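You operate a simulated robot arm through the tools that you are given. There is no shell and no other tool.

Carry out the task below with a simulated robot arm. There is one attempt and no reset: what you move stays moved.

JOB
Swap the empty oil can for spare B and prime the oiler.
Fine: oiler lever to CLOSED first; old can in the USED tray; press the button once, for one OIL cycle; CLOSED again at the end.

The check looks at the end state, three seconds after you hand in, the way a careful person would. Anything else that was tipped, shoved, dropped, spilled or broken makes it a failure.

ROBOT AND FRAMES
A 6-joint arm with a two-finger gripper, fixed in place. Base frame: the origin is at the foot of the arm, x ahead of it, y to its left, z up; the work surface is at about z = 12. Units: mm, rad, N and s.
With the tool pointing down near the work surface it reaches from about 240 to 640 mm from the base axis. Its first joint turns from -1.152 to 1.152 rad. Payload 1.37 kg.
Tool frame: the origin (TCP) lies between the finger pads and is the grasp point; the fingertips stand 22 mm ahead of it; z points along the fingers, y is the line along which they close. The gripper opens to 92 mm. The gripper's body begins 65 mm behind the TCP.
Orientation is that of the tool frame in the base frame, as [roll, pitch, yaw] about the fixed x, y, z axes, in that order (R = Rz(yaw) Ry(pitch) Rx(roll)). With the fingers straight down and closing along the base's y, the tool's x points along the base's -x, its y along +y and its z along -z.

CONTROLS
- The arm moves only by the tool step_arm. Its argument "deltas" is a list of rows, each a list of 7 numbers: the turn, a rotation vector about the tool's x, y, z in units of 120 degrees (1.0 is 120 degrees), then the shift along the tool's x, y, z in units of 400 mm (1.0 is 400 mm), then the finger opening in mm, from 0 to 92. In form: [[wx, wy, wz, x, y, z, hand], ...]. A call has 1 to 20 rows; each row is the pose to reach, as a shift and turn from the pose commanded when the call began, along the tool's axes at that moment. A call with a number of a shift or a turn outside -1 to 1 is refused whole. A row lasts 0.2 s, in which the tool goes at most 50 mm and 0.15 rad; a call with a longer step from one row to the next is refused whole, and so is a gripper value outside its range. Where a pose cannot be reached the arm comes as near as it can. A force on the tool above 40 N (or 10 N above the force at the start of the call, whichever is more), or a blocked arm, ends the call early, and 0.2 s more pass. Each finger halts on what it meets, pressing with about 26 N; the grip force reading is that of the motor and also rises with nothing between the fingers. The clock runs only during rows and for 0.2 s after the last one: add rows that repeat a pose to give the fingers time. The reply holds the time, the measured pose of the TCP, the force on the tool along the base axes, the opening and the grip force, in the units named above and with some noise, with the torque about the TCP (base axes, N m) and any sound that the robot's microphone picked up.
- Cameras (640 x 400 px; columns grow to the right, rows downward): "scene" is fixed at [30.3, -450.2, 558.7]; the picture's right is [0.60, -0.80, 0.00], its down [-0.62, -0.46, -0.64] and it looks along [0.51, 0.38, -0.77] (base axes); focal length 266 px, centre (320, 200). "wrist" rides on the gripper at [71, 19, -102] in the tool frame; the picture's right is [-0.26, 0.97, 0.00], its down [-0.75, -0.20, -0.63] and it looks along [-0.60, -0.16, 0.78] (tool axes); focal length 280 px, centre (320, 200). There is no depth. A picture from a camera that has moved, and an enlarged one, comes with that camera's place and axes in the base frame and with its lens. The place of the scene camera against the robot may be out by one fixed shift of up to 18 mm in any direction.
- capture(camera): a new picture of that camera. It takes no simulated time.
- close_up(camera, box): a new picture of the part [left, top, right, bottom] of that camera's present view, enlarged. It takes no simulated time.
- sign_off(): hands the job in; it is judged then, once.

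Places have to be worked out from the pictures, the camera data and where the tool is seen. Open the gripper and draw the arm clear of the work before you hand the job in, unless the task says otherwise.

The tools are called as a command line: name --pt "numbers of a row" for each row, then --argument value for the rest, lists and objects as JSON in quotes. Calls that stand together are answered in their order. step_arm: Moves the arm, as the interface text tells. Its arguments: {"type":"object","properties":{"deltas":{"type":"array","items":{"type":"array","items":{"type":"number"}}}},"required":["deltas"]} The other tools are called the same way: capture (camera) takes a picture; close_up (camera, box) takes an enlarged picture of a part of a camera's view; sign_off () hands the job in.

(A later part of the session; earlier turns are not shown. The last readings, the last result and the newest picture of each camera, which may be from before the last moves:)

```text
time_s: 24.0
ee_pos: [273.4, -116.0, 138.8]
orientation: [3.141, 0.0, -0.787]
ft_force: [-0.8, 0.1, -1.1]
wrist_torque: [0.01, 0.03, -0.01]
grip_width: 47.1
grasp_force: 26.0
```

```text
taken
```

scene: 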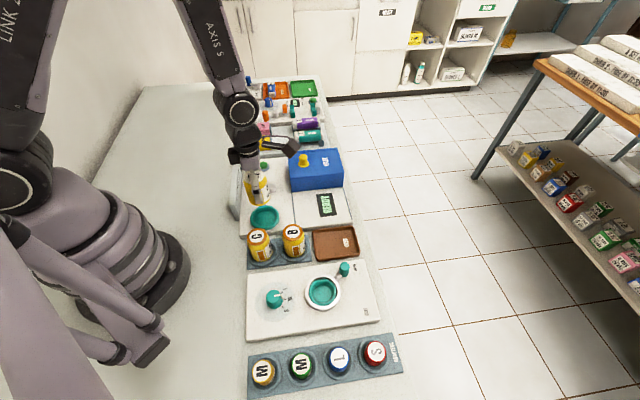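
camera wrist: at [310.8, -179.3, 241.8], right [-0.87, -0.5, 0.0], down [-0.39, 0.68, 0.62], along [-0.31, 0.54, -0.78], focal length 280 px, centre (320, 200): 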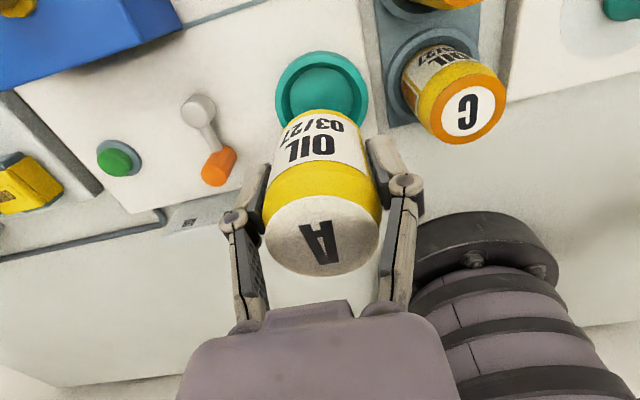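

Can A is free. Before moving on I zoom into the empty seat from here, and into the tray with the scene camera, for target coordinates.

close_up --camera "wrist" --box '[260, 40, 380, 140]'

close_up --camera "scene" --box '[240, 190, 370, 270]'

```text
4.00 times, centred on (320, 90) of wrist
camera zoom: at [310.8, -179.3, 241.8], right [-0.87, -0.5, 0.0], down [-0.39, 0.68, 0.62], along [-0.31, 0.54, -0.78], focal length 1122 px, centre (320, 640)
```

zoom: 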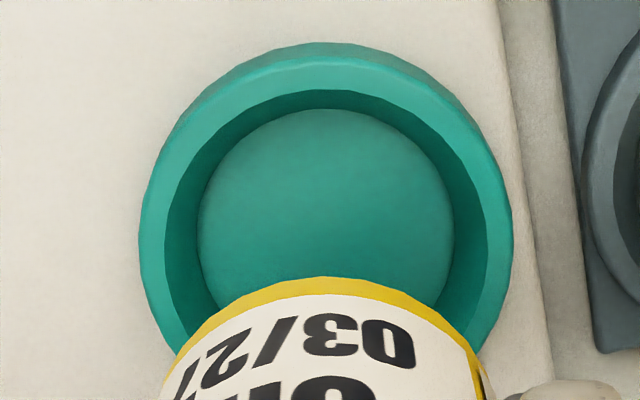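

```text
4.92 times, centred on (305, 230) of scene
camera zoom: at [30.3, -450.2, 558.7], right [0.6, -0.8, 0.0], down [-0.62, -0.46, -0.64], along [0.51, 0.38, -0.77], focal length 1310 px, centre (394, 52)
```

zoom: 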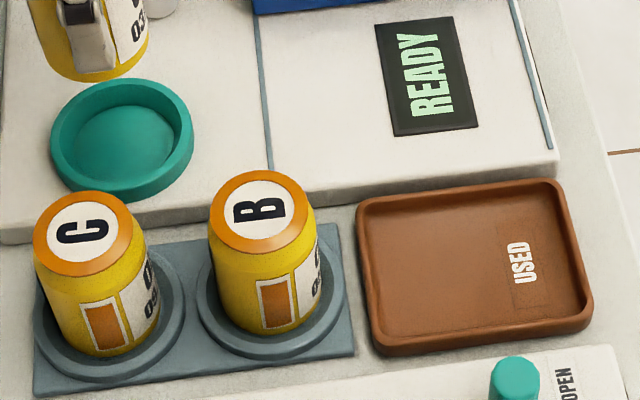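

Seat centre confirmed at (272.5,-114.9), floor z≈25; tray centre estimated (320,-290). I carry can A at z≈140 smoothly over to the tray and look there.

step_arm --pt "0 0 0 0.02 0.0116 0 30" --pt "0 0 0 0.06 0.0349 0 30" --pt "0 0 0 0.11 0.064 0 30" --pt "0 0 0 0.16 0.0931 0 30" --pt "0 0 0 0.21 0.1222 0 30" --pt "0 0 0 0.26 0.1513 0 30" --pt "0 0 0 0.31 0.1803 0 30" --pt "0 0 0 0.35 0.2036 0 30" --pt "0 0 0 0.375 0.2182 0 30" --pt "0 0 0 0.389 0.2263 0 30" --pt "0 0 0 0.389 0.2263 0 30"

capture --camera "wrist"

close_up --camera "wrist" --box '[220, 0, 460, 160]'

capture --camera "scene"

```text
time_s: 26.4
ee_pos: [326.1, -281.1, 138.0]
orientation: [3.123, -0.005, -0.794]
ft_force: [-0.4, 0.4, -1.0]
wrist_torque: [0.01, 0.0, 0.0]
grip_width: 47.1
grasp_force: 25.8
out of reach, approached as far as the arm can: row 8, 9, 10, 11
```

```text
taken
camera wrist: at [362.9, -344.4, 241.3], right [-0.87, -0.49, 0.02], down [-0.38, 0.69, 0.62], along [-0.31, 0.53, -0.79], focal length 280 px, centre (320, 200)
```

wrist: 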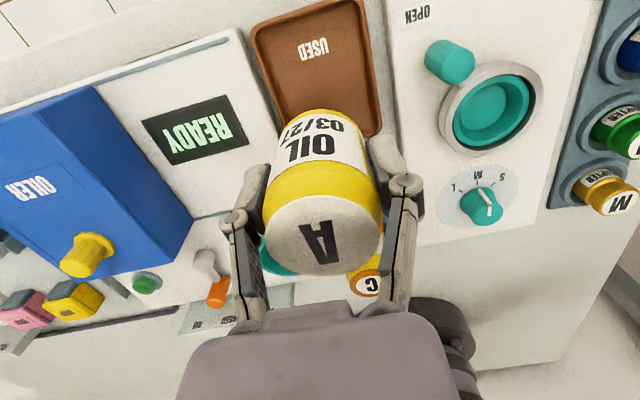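

```text
2.50 times, centred on (340, 80) of wrist
camera zoom: at [362.9, -344.4, 241.3], right [-0.87, -0.49, 0.02], down [-0.38, 0.69, 0.62], along [-0.31, 0.53, -0.79], focal length 701 px, centre (270, 500)
```

zoom: 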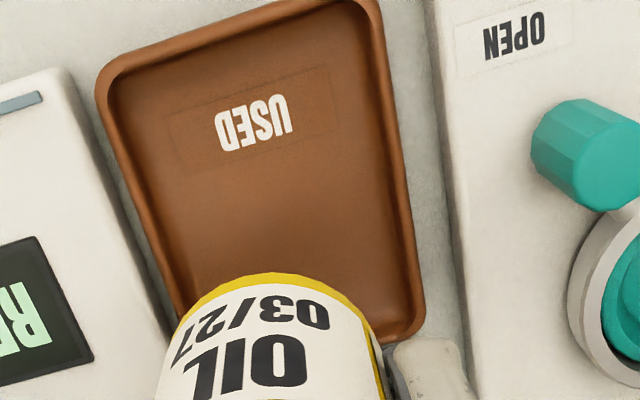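

```text
taken
```

scene: 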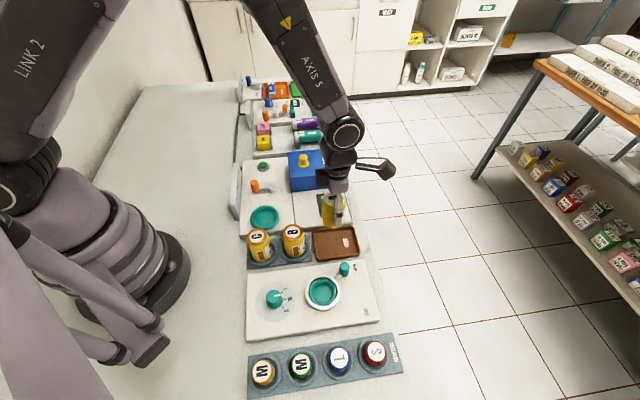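

The arm stopped short at (326,-281) — some joint limit at this yaw; tray centre computes to about (327,-292). I try turning the wrist back (yaw toward -90°), with no shift, to see whether that frees the motion.

step_arm --pt "0 0 0.04 0 0 0 30" --pt "0 0 0.08 0 0 0 30" --pt "0 0 0.12 0 0 0 30" --pt "0 0 0.16 0 0 0 30"

```text
time_s: 27.4
ee_pos: [325.8, -279.9, 139.9]
orientation: [-3.14, -0.002, -1.125]
ft_force: [0.1, -0.2, -0.5]
wrist_torque: [0.04, -0.04, -0.03]
grip_width: 47.2
grasp_force: 26.2
```

That freed it (a wrist-turn limit). I turn on to yaw ≈ -135° so the fingers open along the tray's long side, and shift over the tray centre.

step_arm --pt "0 0 0.0588 0.0028 0.001 0 30" --pt "0 0 0.1175 0.0057 0.002 0 30" --pt "0 0 0.1763 0.0085 0.0031 0 30" --pt "0 0 0.235 0.0114 0.0041 0 30" --pt "0 0 0.2938 0.0142 0.0051 0 30" --pt "0 0 0.3525 0.017 0.0061 0 30" --pt "0 0 0.4113 0.0199 0.0071 0 30" --pt "0 0 0.47 0.0227 0.0082 0 30" --pt "0 0 0.5288 0.0256 0.0092 0 30" --pt "0 0 0.5875 0.0284 0.0102 0 30" --pt "0 0 0.5875 0.0284 0.0102 0 30"

capture --camera "wrist"

close_up --camera "wrist" --box '[200, 0, 440, 160]'

close_up --camera "scene" --box '[280, 170, 400, 270]'

```text
time_s: 29.8
ee_pos: [325.9, -293.6, 139.4]
orientation: [-3.14, -0.001, -2.352]
ft_force: [0.6, -0.9, -0.8]
wrist_torque: [-0.02, 0.0, -0.02]
grip_width: 46.8
grasp_force: 25.9
```

```text
taken
camera wrist: at [262.9, -329.6, 241.1], right [-0.5, 0.87, 0.0], down [0.68, 0.39, 0.63], along [0.54, 0.31, -0.78], focal length 280 px, centre (320, 200)
```

wrist: 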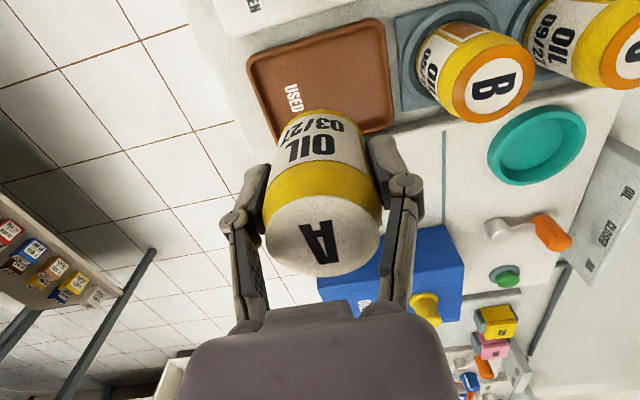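

```text
2.50 times, centred on (320, 80) of wrist
camera zoom: at [262.9, -329.6, 241.1], right [-0.5, 0.87, 0.0], down [0.68, 0.39, 0.63], along [0.54, 0.31, -0.78], focal length 701 px, centre (320, 500)
```

zoom: 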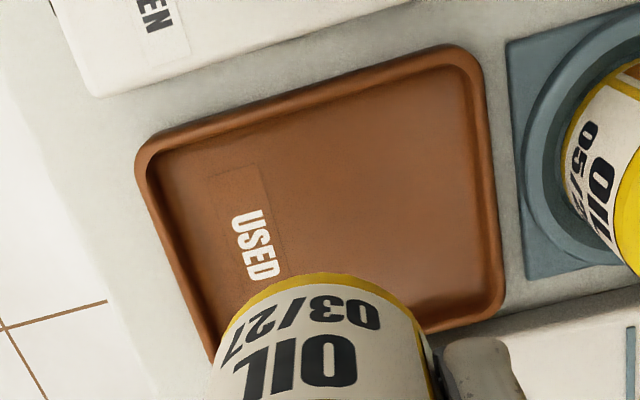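

```text
4.00 times, centred on (340, 220) of scene
camera zoom: at [30.3, -450.2, 558.7], right [0.6, -0.8, 0.0], down [-0.62, -0.46, -0.64], along [0.51, 0.38, -0.77], focal length 1064 px, centre (240, 120)
```

zoom: 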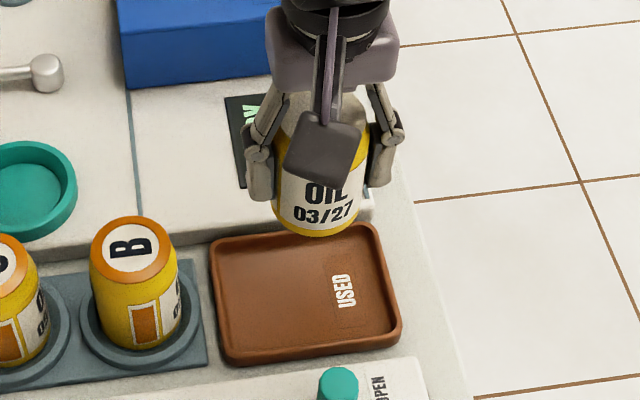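

From this view the tray centre is (320,-293.5), 93×70 mm, and the can hangs ≈6 mm off. I centre it and lower to about 5 mm above the tray floor.

step_arm --pt "0 0 0 0.0065 0.0048 0 30" --pt "0 0 0 0.013 0.0096 0.02 30" --pt "0 0 0 0.013 0.0096 0.055 30" --pt "0 0 0 0.013 0.0096 0.09 30" --pt "0 0 0 0.013 0.0096 0.125 30" --pt "0 0 0 0.013 0.0096 0.155 30" --pt "0 0 0 0.013 0.0096 0.18 30" --pt "0 0 0 0.013 0.0096 0.2 30" --pt "0 0 0 0.013 0.0096 0.2 30"

close_up --camera "scene" --box '[280, 170, 400, 270]'

capture --camera "wrist"

```text
time_s: 31.8
ee_pos: [319.7, -293.8, 57.8]
orientation: [-3.138, 0.0, -2.353]
ft_force: [0.1, -0.3, -1.3]
wrist_torque: [-0.01, -0.03, 0.0]
grip_width: 46.9
grasp_force: 25.8
```

```text
4.00 times, centred on (340, 220) of scene
camera zoom: at [30.3, -450.2, 558.7], right [0.6, -0.8, 0.0], down [-0.62, -0.46, -0.64], along [0.51, 0.38, -0.77], focal length 1064 px, centre (240, 120)
```

zoom: 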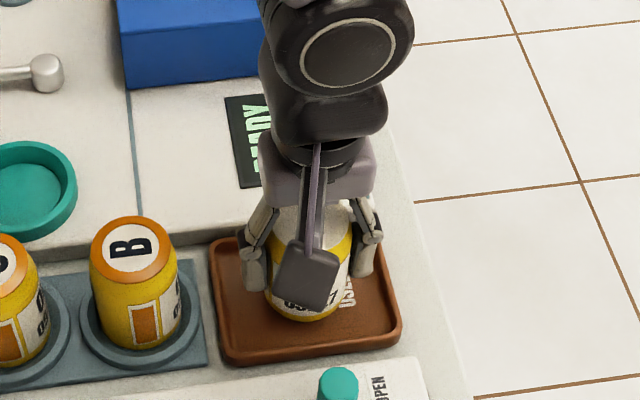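

```text
taken
camera wrist: at [257.6, -330.5, 160.9], right [-0.5, 0.87, 0.0], down [0.67, 0.39, 0.63], along [0.54, 0.31, -0.78], focal length 280 px, centre (320, 200)
```

wrist: 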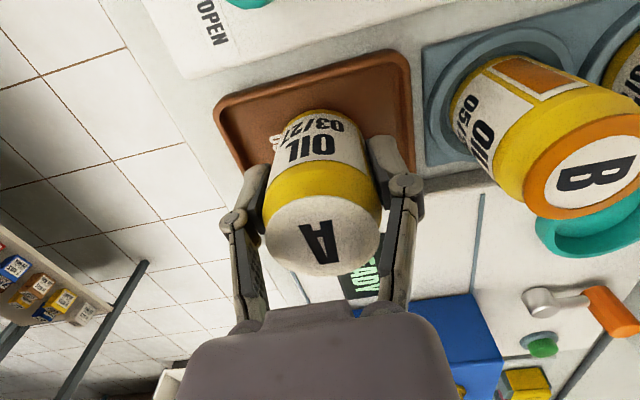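

The can is above the tray interior. I lower in small steps until contact shows in the z-force.

step_arm --pt "0 0 0 0 0 0.005 30" --pt "0 0 0 0 0 0.01 30"

step_arm --pt "0 0 0 0 0 0.004 30" --pt "0 0 0 0 0 0.004 30"

step_arm --pt "0 0 0 0 0 0.003 30" --pt "0 0 0 0 0 0.003 30"

```text
time_s: 32.4
ee_pos: [319.6, -293.0, 55.7]
orientation: [-3.14, -0.001, -2.353]
ft_force: [-0.2, 1.2, -1.6]
wrist_torque: [0.03, -0.04, -0.03]
grip_width: 47.2
grasp_force: 26.4
```

```text
time_s: 33.0
ee_pos: [320.2, -292.8, 55.6]
orientation: [-3.14, 0.001, -2.351]
ft_force: [-0.5, -0.3, -1.8]
wrist_torque: [-0.04, -0.01, -0.04]
grip_width: 47.3
grasp_force: 25.9
```

```text
time_s: 33.6
ee_pos: [321.5, -293.4, 52.7]
orientation: [-3.14, -0.002, -2.355]
ft_force: [0.1, 0.3, -0.7]
wrist_torque: [0.04, 0.03, -0.02]
grip_width: 47.4
grasp_force: 25.5
```

No contact yet (commanded z≈53). I continue in ~1.2 mm steps.

step_arm --pt "0 0 0 0 0 0.003 30" --pt "0 0 0 0 0 0.003 30"

step_arm --pt "0 0 0 0 0 0.003 30" --pt "0 0 0 0 0 0.003 30"

close_up --camera "scene" --box '[310, 200, 380, 260]'

```text
time_s: 34.2
ee_pos: [320.5, -294.5, 50.8]
orientation: [-3.138, 0.001, -2.352]
ft_force: [-0.6, -0.4, -0.5]
wrist_torque: [0.0, 0.01, -0.01]
grip_width: 46.9
grasp_force: 26.0
```

```text
time_s: 34.8
ee_pos: [319.7, -293.8, 48.2]
orientation: [-3.14, 0.001, -2.353]
ft_force: [0.7, 0.2, -0.4]
wrist_torque: [0.04, -0.04, 0.02]
grip_width: 47.0
grasp_force: 26.4
```

```text
6.67 times, centred on (345, 230) of scene
camera zoom: at [30.3, -450.2, 558.7], right [0.6, -0.8, 0.0], down [-0.62, -0.46, -0.64], along [0.51, 0.38, -0.77], focal length 1774 px, centre (153, 0)
```

zoom: 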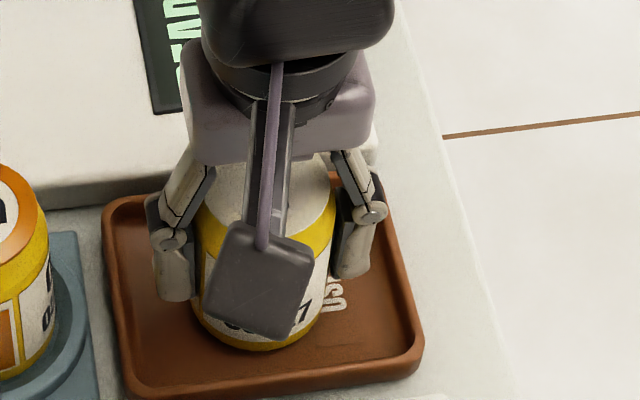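

Still no contact. I lower a little more and compare the can's place in the wrist image to detect contact or slip.

step_arm --pt "0 0 0 0 0 0.003 30" --pt "0 0 0 0 0 0.003 30"

step_arm --pt "0 0 0 0 0 0.003 30" --pt "0 0 0 0 0 0.003 30"

capture --camera "wrist"

```text
time_s: 35.4
ee_pos: [319.9, -292.3, 48.5]
orientation: [-3.14, 0.0, -2.353]
ft_force: [-0.8, 0.2, -0.8]
wrist_torque: [-0.03, 0.0, 0.0]
grip_width: 47.3
grasp_force: 26.0
```

```text
time_s: 36.0
ee_pos: [320.1, -294.5, 46.4]
orientation: [-3.139, -0.001, -2.352]
ft_force: [-0.2, 0.2, -0.6]
wrist_torque: [0.03, -0.01, 0.02]
grip_width: 47.1
grasp_force: 25.6
```

```text
taken
camera wrist: at [256.9, -330.4, 148.7], right [-0.5, 0.87, 0.0], down [0.67, 0.39, 0.63], along [0.54, 0.31, -0.78], focal length 280 px, centre (320, 200)
```

wrist: 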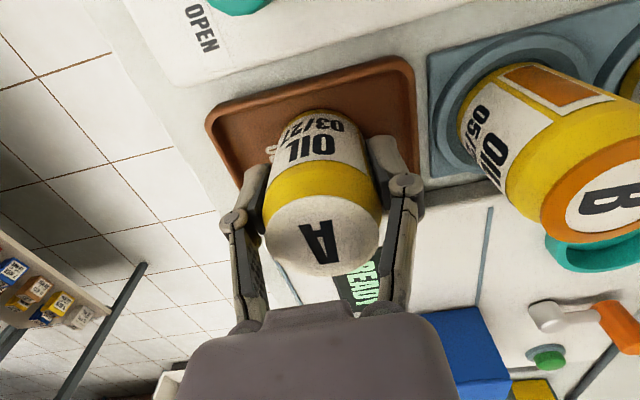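

Can unmoved in the grip; the base must be nearer 30 mm below the TCP. I keep stepping down.

step_arm --pt "0 0 0 0 0 0.003 30" --pt "0 0 0 0 0 0.003 30"

step_arm --pt "0 0 0 0 0 0.003 30" --pt "0 0 0 0 0 0.003 30"

step_arm --pt "0 0 0 0 0 0.003 30" --pt "0 0 0 0 0 0.003 30"

capture --camera "wrist"

close_up --camera "scene" --box '[310, 200, 380, 260]'

```text
time_s: 36.6
ee_pos: [319.7, -293.7, 45.8]
orientation: [-3.139, 0.0, -2.352]
ft_force: [-0.6, 0.5, -2.1]
wrist_torque: [0.01, 0.01, 0.02]
grip_width: 47.3
grasp_force: 26.2
```

```text
time_s: 37.2
ee_pos: [319.9, -294.6, 45.9]
orientation: [-3.137, 0.0, -2.354]
ft_force: [-4.3, -0.2, 12.8]
wrist_torque: [-0.05, 0.4, -0.04]
grip_width: 46.9
grasp_force: 25.8
```

```text
time_s: 37.8
ee_pos: [320.0, -293.4, 44.4]
orientation: [-3.139, -0.002, -2.352]
ft_force: [-6.8, 0.6, 21.1]
wrist_torque: [0.11, 0.1, 0.06]
grip_width: 47.2
grasp_force: 26.4
```

```text
taken
camera wrist: at [256.9, -330.2, 145.6], right [-0.5, 0.87, 0.0], down [0.67, 0.39, 0.63], along [0.54, 0.31, -0.78], focal length 280 px, centre (320, 200)
```

wrist: 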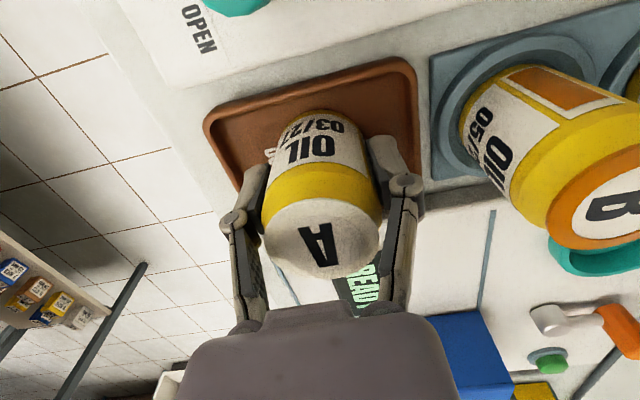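

```text
6.67 times, centred on (345, 230) of scene
camera zoom: at [30.2, -450.2, 558.8], right [0.6, -0.8, 0.0], down [-0.62, -0.46, -0.64], along [0.51, 0.38, -0.77], focal length 1774 px, centre (153, 0)
```

zoom: 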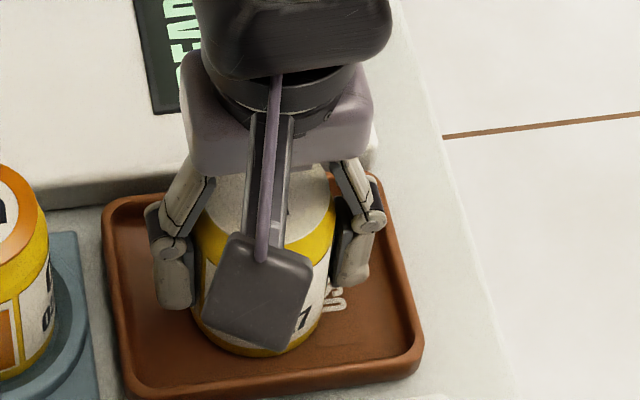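

Contact: 21 N upward at z≈45.5, so the can stands on the tray floor. I ease back 1 mm, open slightly (54 mm, to stay inside the tray walls), then rise straight up.

step_arm --pt "0 0 0 0 0 -0.003 30" --pt "0 0 0 0 0 -0.003 44" --pt "0 0 0 0 0 -0.003 54" --pt "0 0 0 0 0 -0.003 54" --pt "0 0 0 0 0 -0.003 54"

step_arm --pt "0 0 0 0 0 -0.02 54" --pt "0 0 0 0 0 -0.045 54" --pt "0 0 0 0 0 -0.08 54" --pt "0 0 0 0 0 -0.12 60" --pt "0 0 0 0 0 -0.16 66" --pt "0 0 0 0 0 -0.2 72" --pt "0 0 0 0 0 -0.24 72"

capture --camera "wrist"

capture --camera "scene"

```text
time_s: 39.0
ee_pos: [319.8, -293.6, 44.2]
orientation: [-3.139, -0.001, -2.354]
ft_force: [-0.5, -0.3, 0.0]
wrist_torque: [0.0, -0.02, -0.02]
grip_width: 54.0
grasp_force: 0.0
```

```text
time_s: 40.6
ee_pos: [319.9, -293.8, 140.8]
orientation: [-3.14, -0.001, -2.352]
ft_force: [0.4, 0.3, 0.0]
wrist_torque: [0.03, 0.0, 0.03]
grip_width: 71.8
grasp_force: 0.1
```

```text
taken
camera wrist: at [257.4, -330.2, 242.5], right [-0.5, 0.87, 0.0], down [0.67, 0.39, 0.63], along [0.54, 0.31, -0.78], focal length 280 px, centre (320, 200)
```

wrist: 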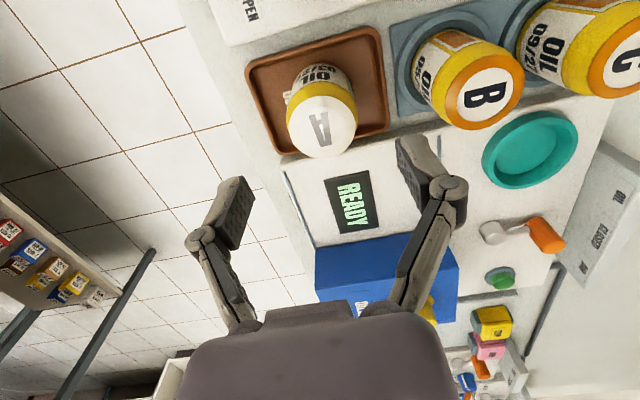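

```text
taken
```

scene: 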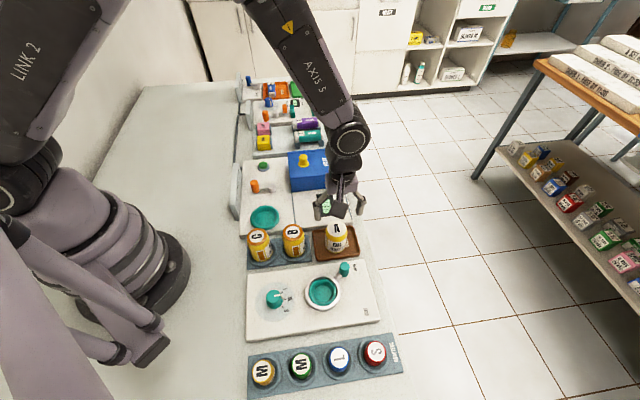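

Can A stands upright in the USED tray and nothing else moved. Now I go above spare B (≈(255,-221)) at z≈140 with yaw ≈ -65° and localise it.

step_arm --pt "0 0 -0.0583 -0.0013 0.0242 0 72" --pt "0 0 -0.1166 -0.0027 0.0484 0 72" --pt "0 0 -0.1749 -0.004 0.0726 0 72" --pt "0 0 -0.2332 -0.0053 0.0968 0 72" --pt "0 0 -0.2915 -0.0067 0.121 0 72" --pt "0 0 -0.3498 -0.008 0.1452 0 72" --pt "0 0 -0.4081 -0.0093 0.1694 0 72" --pt "0 0 -0.4664 -0.0106 0.1936 0 72" --pt "0 0 -0.5247 -0.012 0.2178 0 72" --pt "0 0 -0.583 -0.0133 0.242 0 72" --pt "0 0 -0.583 -0.0133 0.242 0 72"

capture --camera "wrist"

close_up --camera "wrist" --box '[230, 20, 410, 180]'

capture --camera "scene"

```text
time_s: 43.0
ee_pos: [256.0, -222.0, 139.7]
orientation: [-3.14, -0.001, -1.13]
ft_force: [-0.3, -0.4, -0.7]
wrist_torque: [0.0, -0.02, 0.01]
grip_width: 72.4
grasp_force: 0.0
```

```text
taken
camera wrist: at [268.8, -294.0, 242.7], right [-0.98, -0.18, 0.0], down [-0.14, 0.77, 0.62], along [-0.11, 0.61, -0.78], focal length 280 px, centre (320, 200)
```

wrist: 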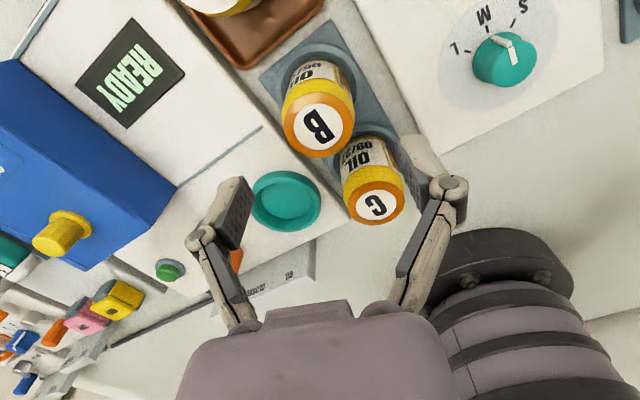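

```text
2.50 times, centred on (320, 100) of wrist
camera zoom: at [268.8, -294.0, 242.7], right [-0.98, -0.18, 0.0], down [-0.14, 0.77, 0.62], along [-0.11, 0.61, -0.78], focal length 701 px, centre (320, 450)
```

zoom: 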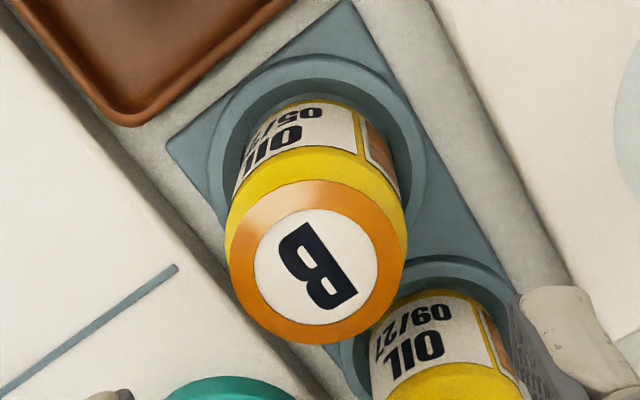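

```text
taken
```

scene: 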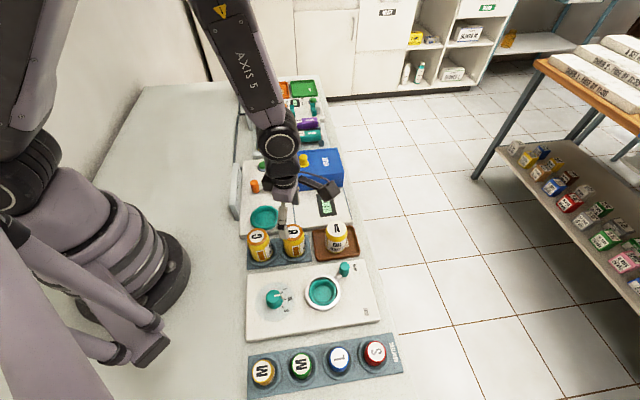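

B's axis reads (256,-222.5), top z≈78, and the tool is centred within about 1 mm. I descend in two stages to z≈64 first, verifying clearance.

step_arm --pt "0 0 0 0 0 0.03 72" --pt "0 0 0 0 0 0.07 70" --pt "0 0 0 0 0 0.11 68" --pt "0 0 0 0 0 0.15 68" --pt "0 0 0 0 0 0.18 68" --pt "0 0 0 0 0 0.19 68"

capture --camera "wrist"

close_up --camera "scene" --box '[235, 190, 355, 280]'

```text
time_s: 44.4
ee_pos: [253.6, -221.6, 63.8]
orientation: [-3.138, -0.002, -1.13]
ft_force: [0.9, -0.2, 0.1]
wrist_torque: [0.04, -0.04, -0.01]
grip_width: 68.2
grasp_force: 0.0
```

```text
taken
camera wrist: at [267.1, -293.9, 165.8], right [-0.98, -0.17, 0.0], down [-0.14, 0.77, 0.62], along [-0.11, 0.61, -0.78], focal length 280 px, centre (320, 200)
```

wrist: 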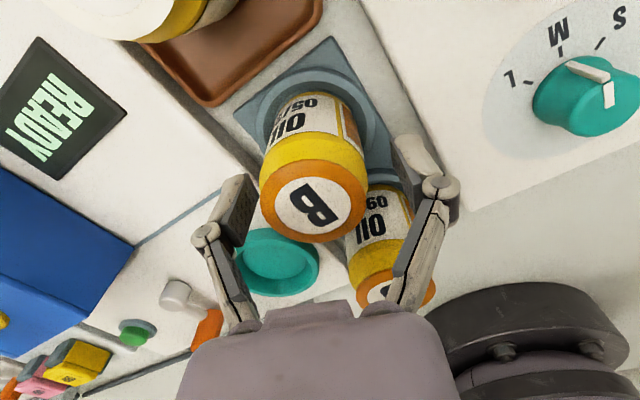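

```text
4.44 times, centred on (295, 235) of scene
camera zoom: at [30.3, -450.2, 558.7], right [0.6, -0.8, 0.0], down [-0.62, -0.46, -0.64], along [0.51, 0.38, -0.77], focal length 1183 px, centre (431, 44)
```

zoom: 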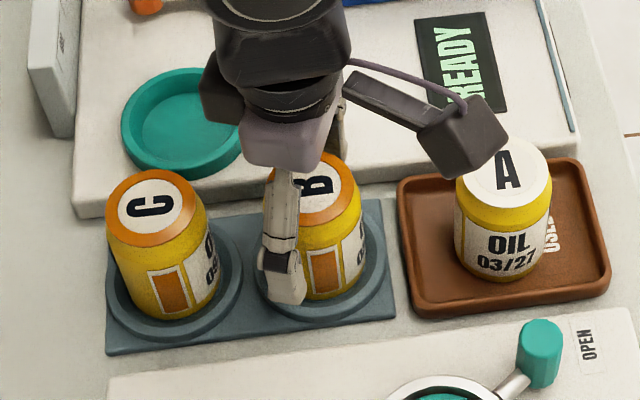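

The view shows B about 2–3 mm off the grip centre; I correct by that much, go down the last 10 mm to z≈54, and close gently.

step_arm --pt "0 0 0 0.0063 -0.006 0 68" --pt "0 0 0 0.0063 -0.006 0.013 68" --pt "0 0 0 0.0063 -0.006 0.026 68" --pt "0 0 0 0.0063 -0.006 0.026 68"

capture --camera "wrist"

close_up --camera "scene" --box '[265, 210, 335, 270]'

```text
time_s: 45.4
ee_pos: [257.5, -222.5, 54.9]
orientation: [-3.14, -0.003, -1.132]
ft_force: [0.4, -1.1, 0.2]
wrist_torque: [-0.05, -0.04, 0.0]
grip_width: 68.2
grasp_force: 0.1
```

```text
taken
camera wrist: at [271.1, -294.9, 155.9], right [-0.98, -0.17, 0.0], down [-0.14, 0.77, 0.62], along [-0.11, 0.61, -0.78], focal length 280 px, centre (320, 200)
```

wrist: 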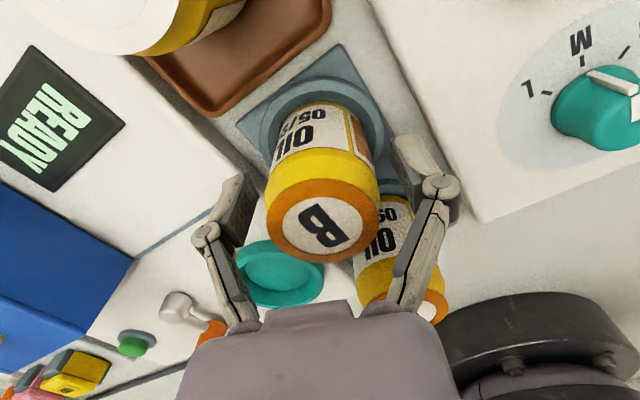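

```text
6.67 times, centred on (300, 240) of scene
camera zoom: at [30.3, -450.2, 558.7], right [0.6, -0.8, 0.0], down [-0.62, -0.46, -0.64], along [0.51, 0.38, -0.77], focal length 1774 px, centre (453, -67)
```

zoom: 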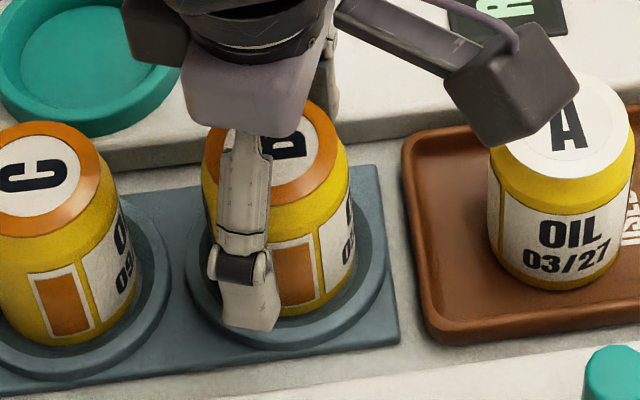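

B is centred between the open fingers now. I close on it.

step_arm --pt "0 0 0 0 0 0 58" --pt "0 0 0 0 0 0 48" --pt "0 0 0 0 0 0 38" --pt "0 0 0 0 0 0 30" --pt "0 0 0 0 0 0 30"

step_arm --pt "0 0 0 0 0 -0.005 30"

step_arm --pt "0 0 0 0 0 -0.005 30"

step_arm --pt "0 0 0 0 0 -0.005 30" --pt "0 0 0 0 0 -0.01 30"

capture --camera "wrist"

close_up --camera "scene" --box '[265, 210, 335, 270]'

```text
time_s: 46.6
ee_pos: [258.6, -221.7, 52.9]
orientation: [-3.14, -0.002, -1.131]
ft_force: [-0.5, 0.9, 5.4]
wrist_torque: [0.08, 0.06, 0.02]
grip_width: 46.6
grasp_force: 26.0
```

```text
time_s: 47.0
ee_pos: [258.9, -222.8, 55.9]
orientation: [3.141, -0.001, -1.131]
ft_force: [0.0, 0.8, 0.4]
wrist_torque: [-0.01, 0.01, -0.02]
grip_width: 46.8
grasp_force: 25.6
```

```text
time_s: 47.4
ee_pos: [257.8, -222.8, 58.4]
orientation: [-3.139, -0.002, -1.131]
ft_force: [0.0, 0.1, -1.3]
wrist_torque: [0.0, 0.01, 0.0]
grip_width: 46.7
grasp_force: 25.6
```

```text
time_s: 48.0
ee_pos: [258.2, -222.5, 62.5]
orientation: [-3.141, -0.001, -1.131]
ft_force: [0.3, 0.3, -1.3]
wrist_torque: [0.02, 0.0, -0.04]
grip_width: 46.9
grasp_force: 25.7
```

```text
taken
camera wrist: at [271.2, -295.2, 164.7], right [-0.98, -0.17, 0.0], down [-0.14, 0.77, 0.62], along [-0.11, 0.61, -0.78], focal length 280 px, centre (320, 200)
```

wrist: 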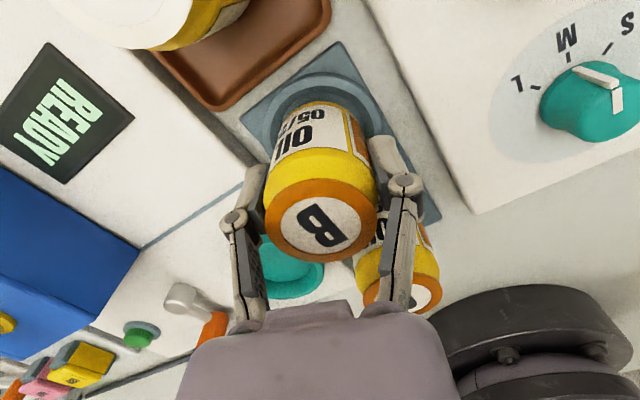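

```text
6.67 times, centred on (300, 240) of scene
camera zoom: at [30.3, -450.2, 558.7], right [0.6, -0.8, 0.0], down [-0.62, -0.46, -0.64], along [0.51, 0.38, -0.77], focal length 1774 px, centre (453, -67)
```

zoom: 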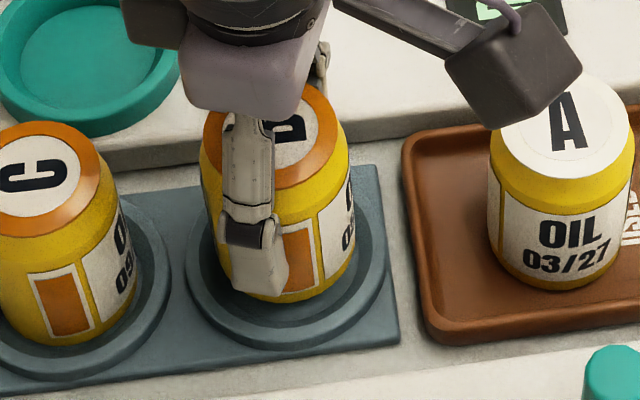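

B is out of its holder ring and following without slip. I lift it to z≈132 and check grip.

step_arm --pt "0 0 0 0 0 -0.015 30" --pt "0 0 0 0 0 -0.035 30" --pt "0 0 0 0 0 -0.06 30" --pt "0 0 0 0 0 -0.085 30" --pt "0 0 0 0 0 -0.11 30" --pt "0 0 0 0 0 -0.135 30" --pt "0 0 0 0 0 -0.16 30" --pt "0 0 0 0 0 -0.175 30" --pt "0 0 0 0 0 -0.175 30"

capture --camera "wrist"

```text
time_s: 50.0
ee_pos: [258.4, -224.2, 131.5]
orientation: [-3.139, -0.001, -1.133]
ft_force: [0.5, 0.0, -1.8]
wrist_torque: [-0.01, 0.0, -0.01]
grip_width: 46.9
grasp_force: 26.1
```

```text
taken
camera wrist: at [271.2, -295.4, 234.3], right [-0.98, -0.17, 0.0], down [-0.14, 0.77, 0.62], along [-0.11, 0.61, -0.78], focal length 280 px, centre (320, 200)
```

wrist: 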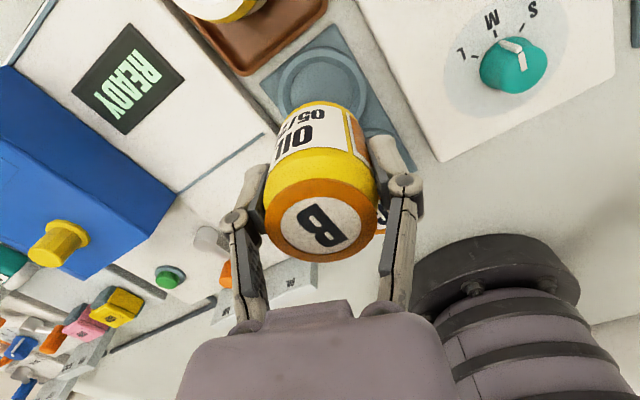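

Grip is steady. I carry B at this height to above the seat (272.5,-114.9), keeping its orientation.

step_arm --pt "0 0 0 -0.015 -0.0096 0 30" --pt "0 0 0 -0.045 -0.0289 0 30" --pt "0 0 0 -0.085 -0.0545 0 30" --pt "0 0 0 -0.125 -0.0802 0 30" --pt "0 0 0 -0.165 -0.1058 0 30" --pt "0 0 0 -0.2 -0.1283 0 30" --pt "0 0 0 -0.22 -0.1411 0 30" --pt "0 0 0 -0.2297 -0.1473 0 30" --pt "0 0 0 -0.2297 -0.1473 0 30"

capture --camera "wrist"

close_up --camera "wrist" --box '[240, 30, 400, 150]'

close_up --camera "scene" --box '[226, 150, 346, 250]'

```text
time_s: 52.0
ee_pos: [272.4, -113.9, 133.2]
orientation: [-3.141, 0.0, -1.132]
ft_force: [-1.3, -0.1, -1.4]
wrist_torque: [0.03, 0.02, 0.0]
grip_width: 46.7
grasp_force: 25.9
```

```text
taken
camera wrist: at [285.8, -187.2, 234.4], right [-0.98, -0.17, 0.0], down [-0.14, 0.77, 0.62], along [-0.11, 0.61, -0.78], focal length 280 px, centre (320, 200)
```

wrist: 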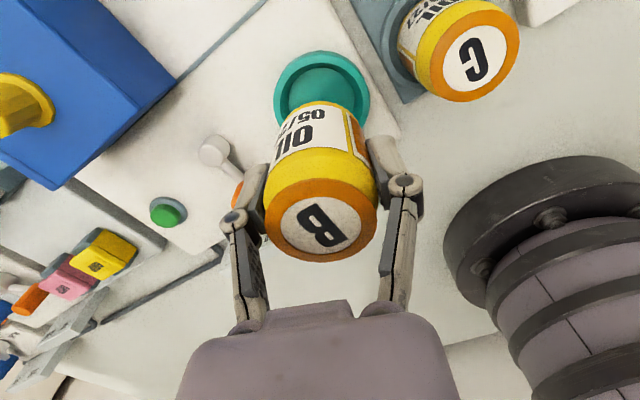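

```text
3.33 times, centred on (320, 90) of wrist
camera zoom: at [285.8, -187.2, 234.4], right [-0.98, -0.17, 0.0], down [-0.14, 0.77, 0.62], along [-0.11, 0.61, -0.78], focal length 935 px, centre (320, 567)
```

zoom: 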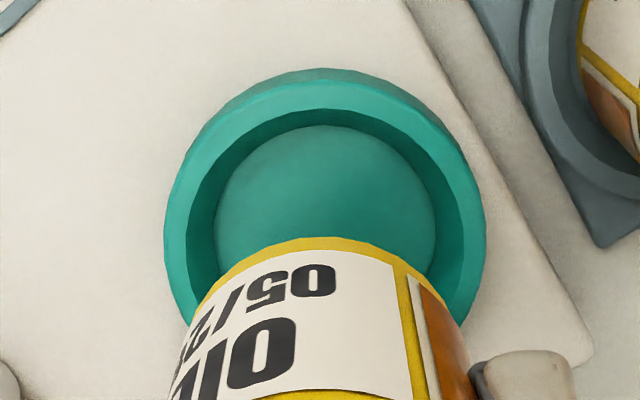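

```text
4.00 times, centred on (286, 200) of scene
camera zoom: at [30.3, -450.2, 558.7], right [0.6, -0.8, 0.0], down [-0.62, -0.46, -0.64], along [0.51, 0.38, -0.77], focal length 1064 px, centre (456, 200)
```

zoom: 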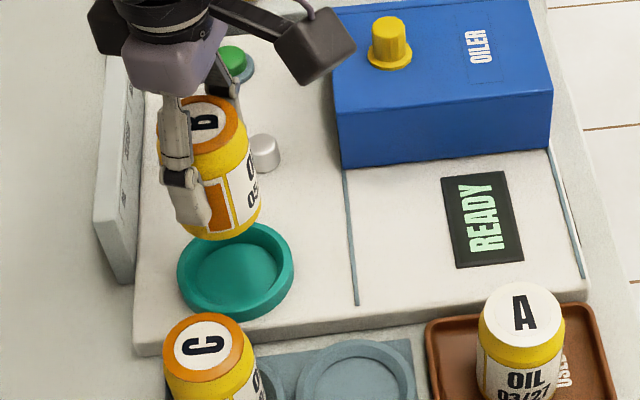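

Seat is centred to about 1 mm under the can. I nudge 0.8 mm, lower to about 10 mm above the seat floor, then step down.

step_arm --pt "0 0 0 -0.0005 0.002 0.02 30" --pt "0 0 0 -0.0005 0.002 0.05 30" --pt "0 0 0 -0.0005 0.002 0.08 30" --pt "0 0 0 -0.0005 0.002 0.105 30" --pt "0 0 0 -0.0005 0.002 0.125 30" --pt "0 0 0 -0.0005 0.002 0.1375 30" --pt "0 0 0 -0.0005 0.002 0.1425 30" --pt "0 0 0 -0.0005 0.002 0.1425 30"

capture --camera "wrist"

close_up --camera "scene" --box '[240, 180, 300, 230]'

```text
time_s: 53.8
ee_pos: [272.2, -113.3, 75.2]
orientation: [3.141, -0.001, -1.131]
ft_force: [0.4, 0.0, -0.9]
wrist_torque: [0.03, -0.03, -0.01]
grip_width: 46.5
grasp_force: 25.6
```

```text
taken
camera wrist: at [284.8, -187.0, 177.3], right [-0.98, -0.17, 0.0], down [-0.14, 0.77, 0.62], along [-0.11, 0.61, -0.78], focal length 280 px, centre (320, 200)
```

wrist: 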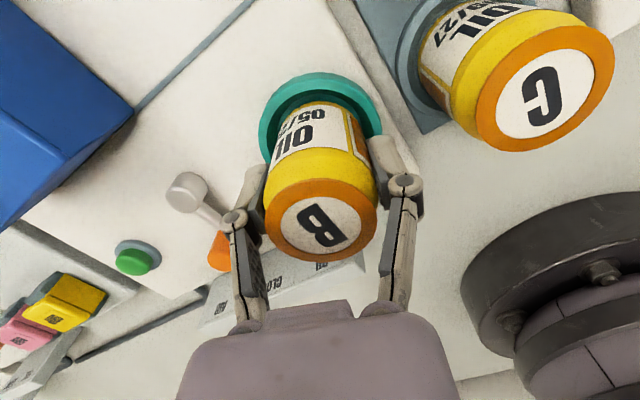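

```text
8.00 times, centred on (270, 205) of scene
camera zoom: at [30.3, -450.2, 558.7], right [0.6, -0.8, 0.0], down [-0.62, -0.46, -0.64], along [0.51, 0.38, -0.77], focal length 2129 px, centre (720, 160)
```

zoom: 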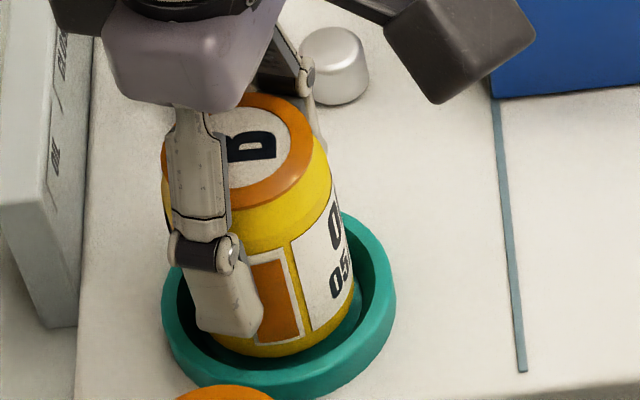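

B is entering the seat ring. I step down and watch for contact.

step_arm --pt "0 0 0 0 0 0.005 30" --pt "0 0 0 0 0 0.01 30"

step_arm --pt "0 0 0 0 0 0.004 30" --pt "0 0 0 0 0 0.004 30"

step_arm --pt "0 0 0 0 0 0.004 30" --pt "0 0 0 0 0 0.004 30"

step_arm --pt "0 0 0 0 0 0.003 30" --pt "0 0 0 0 0 0.003 30"

```text
time_s: 54.4
ee_pos: [271.6, -113.4, 70.4]
orientation: [-3.141, -0.002, -1.131]
ft_force: [-0.9, -0.3, -0.8]
wrist_torque: [-0.01, 0.03, 0.0]
grip_width: 46.6
grasp_force: 26.0
```

```text
time_s: 55.0
ee_pos: [271.0, -114.0, 68.5]
orientation: [-3.139, -0.004, -1.13]
ft_force: [0.3, -0.1, -1.0]
wrist_torque: [0.01, 0.01, 0.02]
grip_width: 46.7
grasp_force: 25.9
```

```text
time_s: 55.6
ee_pos: [271.9, -114.3, 67.6]
orientation: [-3.14, 0.0, -1.131]
ft_force: [-0.7, -1.5, 5.2]
wrist_torque: [-0.08, 0.13, 0.07]
grip_width: 46.7
grasp_force: 25.7
```

```text
time_s: 56.2
ee_pos: [271.7, -114.7, 67.4]
orientation: [-3.139, -0.002, -1.132]
ft_force: [-3.4, 1.3, 21.0]
wrist_torque: [0.05, 0.14, 0.1]
grip_width: 46.8
grasp_force: 26.1
```

Firm contact (21 N) at z≈67, consistent with B's base on the seat floor. I relieve slightly, open, and check how it sits before rising.

step_arm --pt "0 0 0 0 0 -0.0025 30" --pt "0 0 0 0 0 -0.0025 42" --pt "0 0 0 0 0 -0.0025 54" --pt "0 0 0 0 0 -0.0025 62" --pt "0 0 0 0 0 -0.0025 62"

capture --camera "wrist"

close_up --camera "scene" --box '[226, 150, 306, 230]'

```text
time_s: 57.4
ee_pos: [271.6, -114.5, 67.9]
orientation: [-3.14, -0.002, -1.131]
ft_force: [-0.4, -0.3, -0.4]
wrist_torque: [0.01, 0.02, 0.0]
grip_width: 61.9
grasp_force: 0.0
```

```text
taken
camera wrist: at [284.7, -187.0, 169.7], right [-0.98, -0.17, 0.0], down [-0.14, 0.77, 0.62], along [-0.11, 0.61, -0.78], focal length 280 px, centre (320, 200)
```

wrist: 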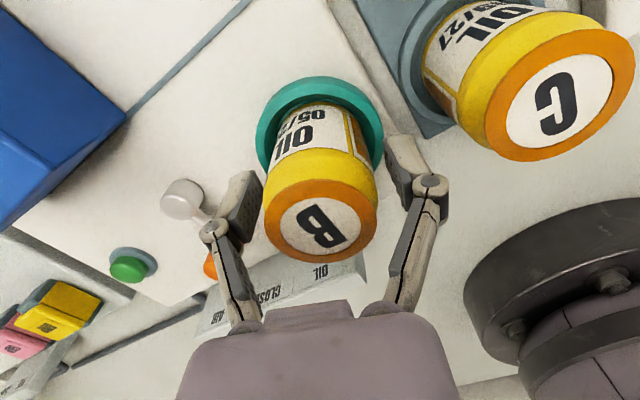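

```text
5.00 times, centred on (266, 190) of scene
camera zoom: at [30.3, -450.2, 558.7], right [0.6, -0.8, 0.0], down [-0.62, -0.46, -0.64], along [0.51, 0.38, -0.77], focal length 1330 px, centre (590, 250)
```

zoom: 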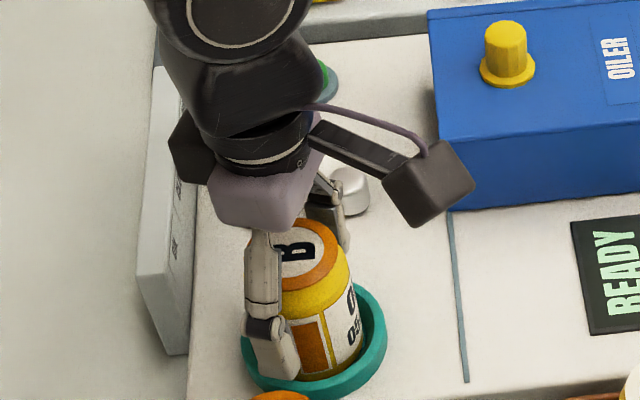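

B did not shift on release. I rise straight up to z≈150 and compare its seating with how A sat originally.

step_arm --pt "0 0 0 0 0 -0.02 62" --pt "0 0 0 0 0 -0.05 62" --pt "0 0 0 0 0 -0.09 62" --pt "0 0 0 0 0 -0.13 62" --pt "0 0 0 0 0 -0.17 62" --pt "0 0 0 0 0 -0.205 62" --pt "0 0 0 0 0 -0.205 62"

capture --camera "wrist"

close_up --camera "wrist" --box '[150, 0, 450, 200]'

close_up --camera "scene" --box '[226, 150, 306, 230]'

```text
time_s: 59.0
ee_pos: [271.7, -114.3, 150.6]
orientation: [-3.139, -0.002, -1.13]
ft_force: [0.3, 0.4, -0.3]
wrist_torque: [0.02, 0.0, 0.01]
grip_width: 61.8
grasp_force: 0.1
```

```text
taken
camera wrist: at [284.7, -186.5, 251.6], right [-0.98, -0.17, 0.0], down [-0.14, 0.77, 0.62], along [-0.11, 0.61, -0.78], focal length 280 px, centre (320, 200)
```

wrist: 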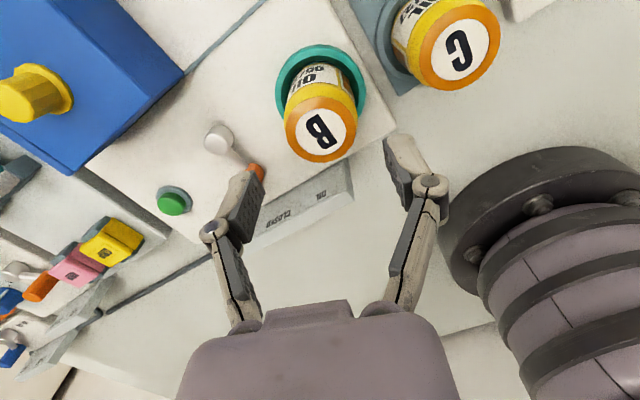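

```text
2.00 times, centred on (300, 100) of wrist
camera zoom: at [284.7, -186.5, 251.6], right [-0.98, -0.17, 0.0], down [-0.14, 0.77, 0.62], along [-0.11, 0.61, -0.78], focal length 561 px, centre (360, 400)
```

zoom: 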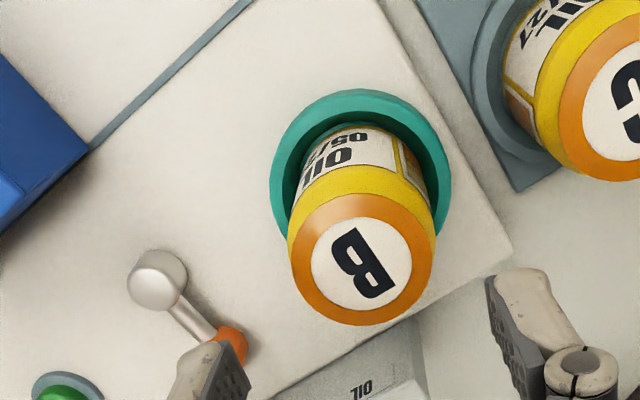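

```text
5.00 times, centred on (266, 190) of scene
camera zoom: at [30.3, -450.2, 558.7], right [0.6, -0.8, 0.0], down [-0.62, -0.46, -0.64], along [0.51, 0.38, -0.77], focal length 1330 px, centre (590, 250)
```

zoom: 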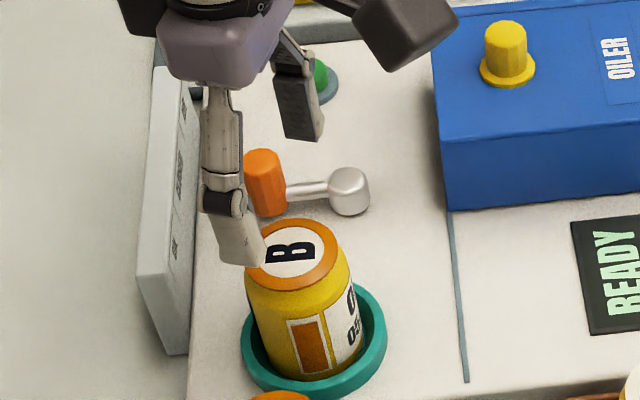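

B sits exactly as A did. Next I move above the lever handle at CLOSED (≈(322,-33)), opening 36, to swing it to OIL.

step_arm --pt "0 0 -0.01 -0.02 -0.0307 0 56" --pt "0 0 -0.02 -0.05 -0.0768 0 48" --pt "0 0 -0.035 -0.085 -0.1306 0 40" --pt "0 0 -0.045 -0.115 -0.1767 0 36" --pt "0 0 -0.054 -0.1298 -0.1995 0 36" --pt "0 0 -0.054 -0.1298 -0.1995 0.05 36" --pt "0 0 -0.054 -0.1298 -0.1995 0.1 36" --pt "0 0 -0.054 -0.1298 -0.1995 0.125 36" --pt "0 0 -0.054 -0.1298 -0.1995 0.125 36"

capture --camera "wrist"

close_up --camera "wrist" --box '[200, 40, 440, 220]'

```text
time_s: 61.0
ee_pos: [321.6, -34.8, 100.5]
orientation: [-3.139, -0.001, -1.018]
ft_force: [-0.8, 0.3, 0.4]
wrist_torque: [-0.02, 0.02, 0.02]
grip_width: 35.9
grasp_force: 0.2
```

```text
taken
camera wrist: at [343.0, -104.6, 202.9], right [-0.96, -0.28, 0.0], down [-0.22, 0.75, 0.62], along [-0.18, 0.6, -0.78], focal length 280 px, centre (320, 200)
```

wrist: 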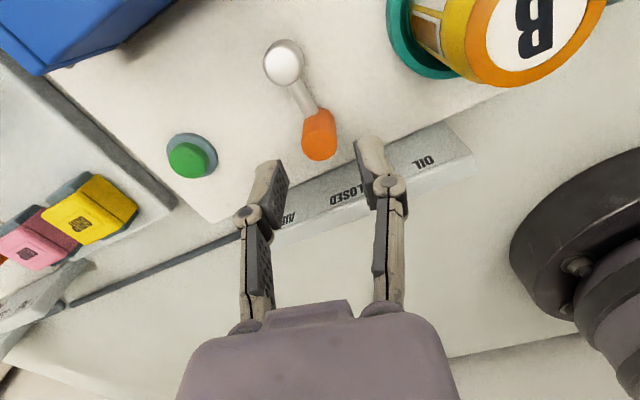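

```text
2.22 times, centred on (320, 130) of wrist
camera zoom: at [343.0, -104.6, 202.9], right [-0.96, -0.28, 0.0], down [-0.22, 0.75, 0.62], along [-0.18, 0.6, -0.78], focal length 623 px, centre (320, 356)
```

zoom: 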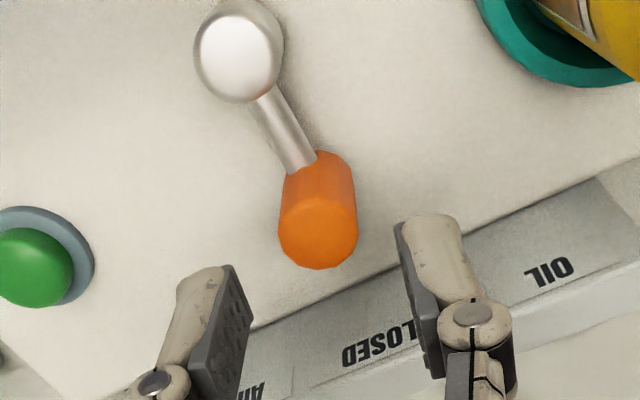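

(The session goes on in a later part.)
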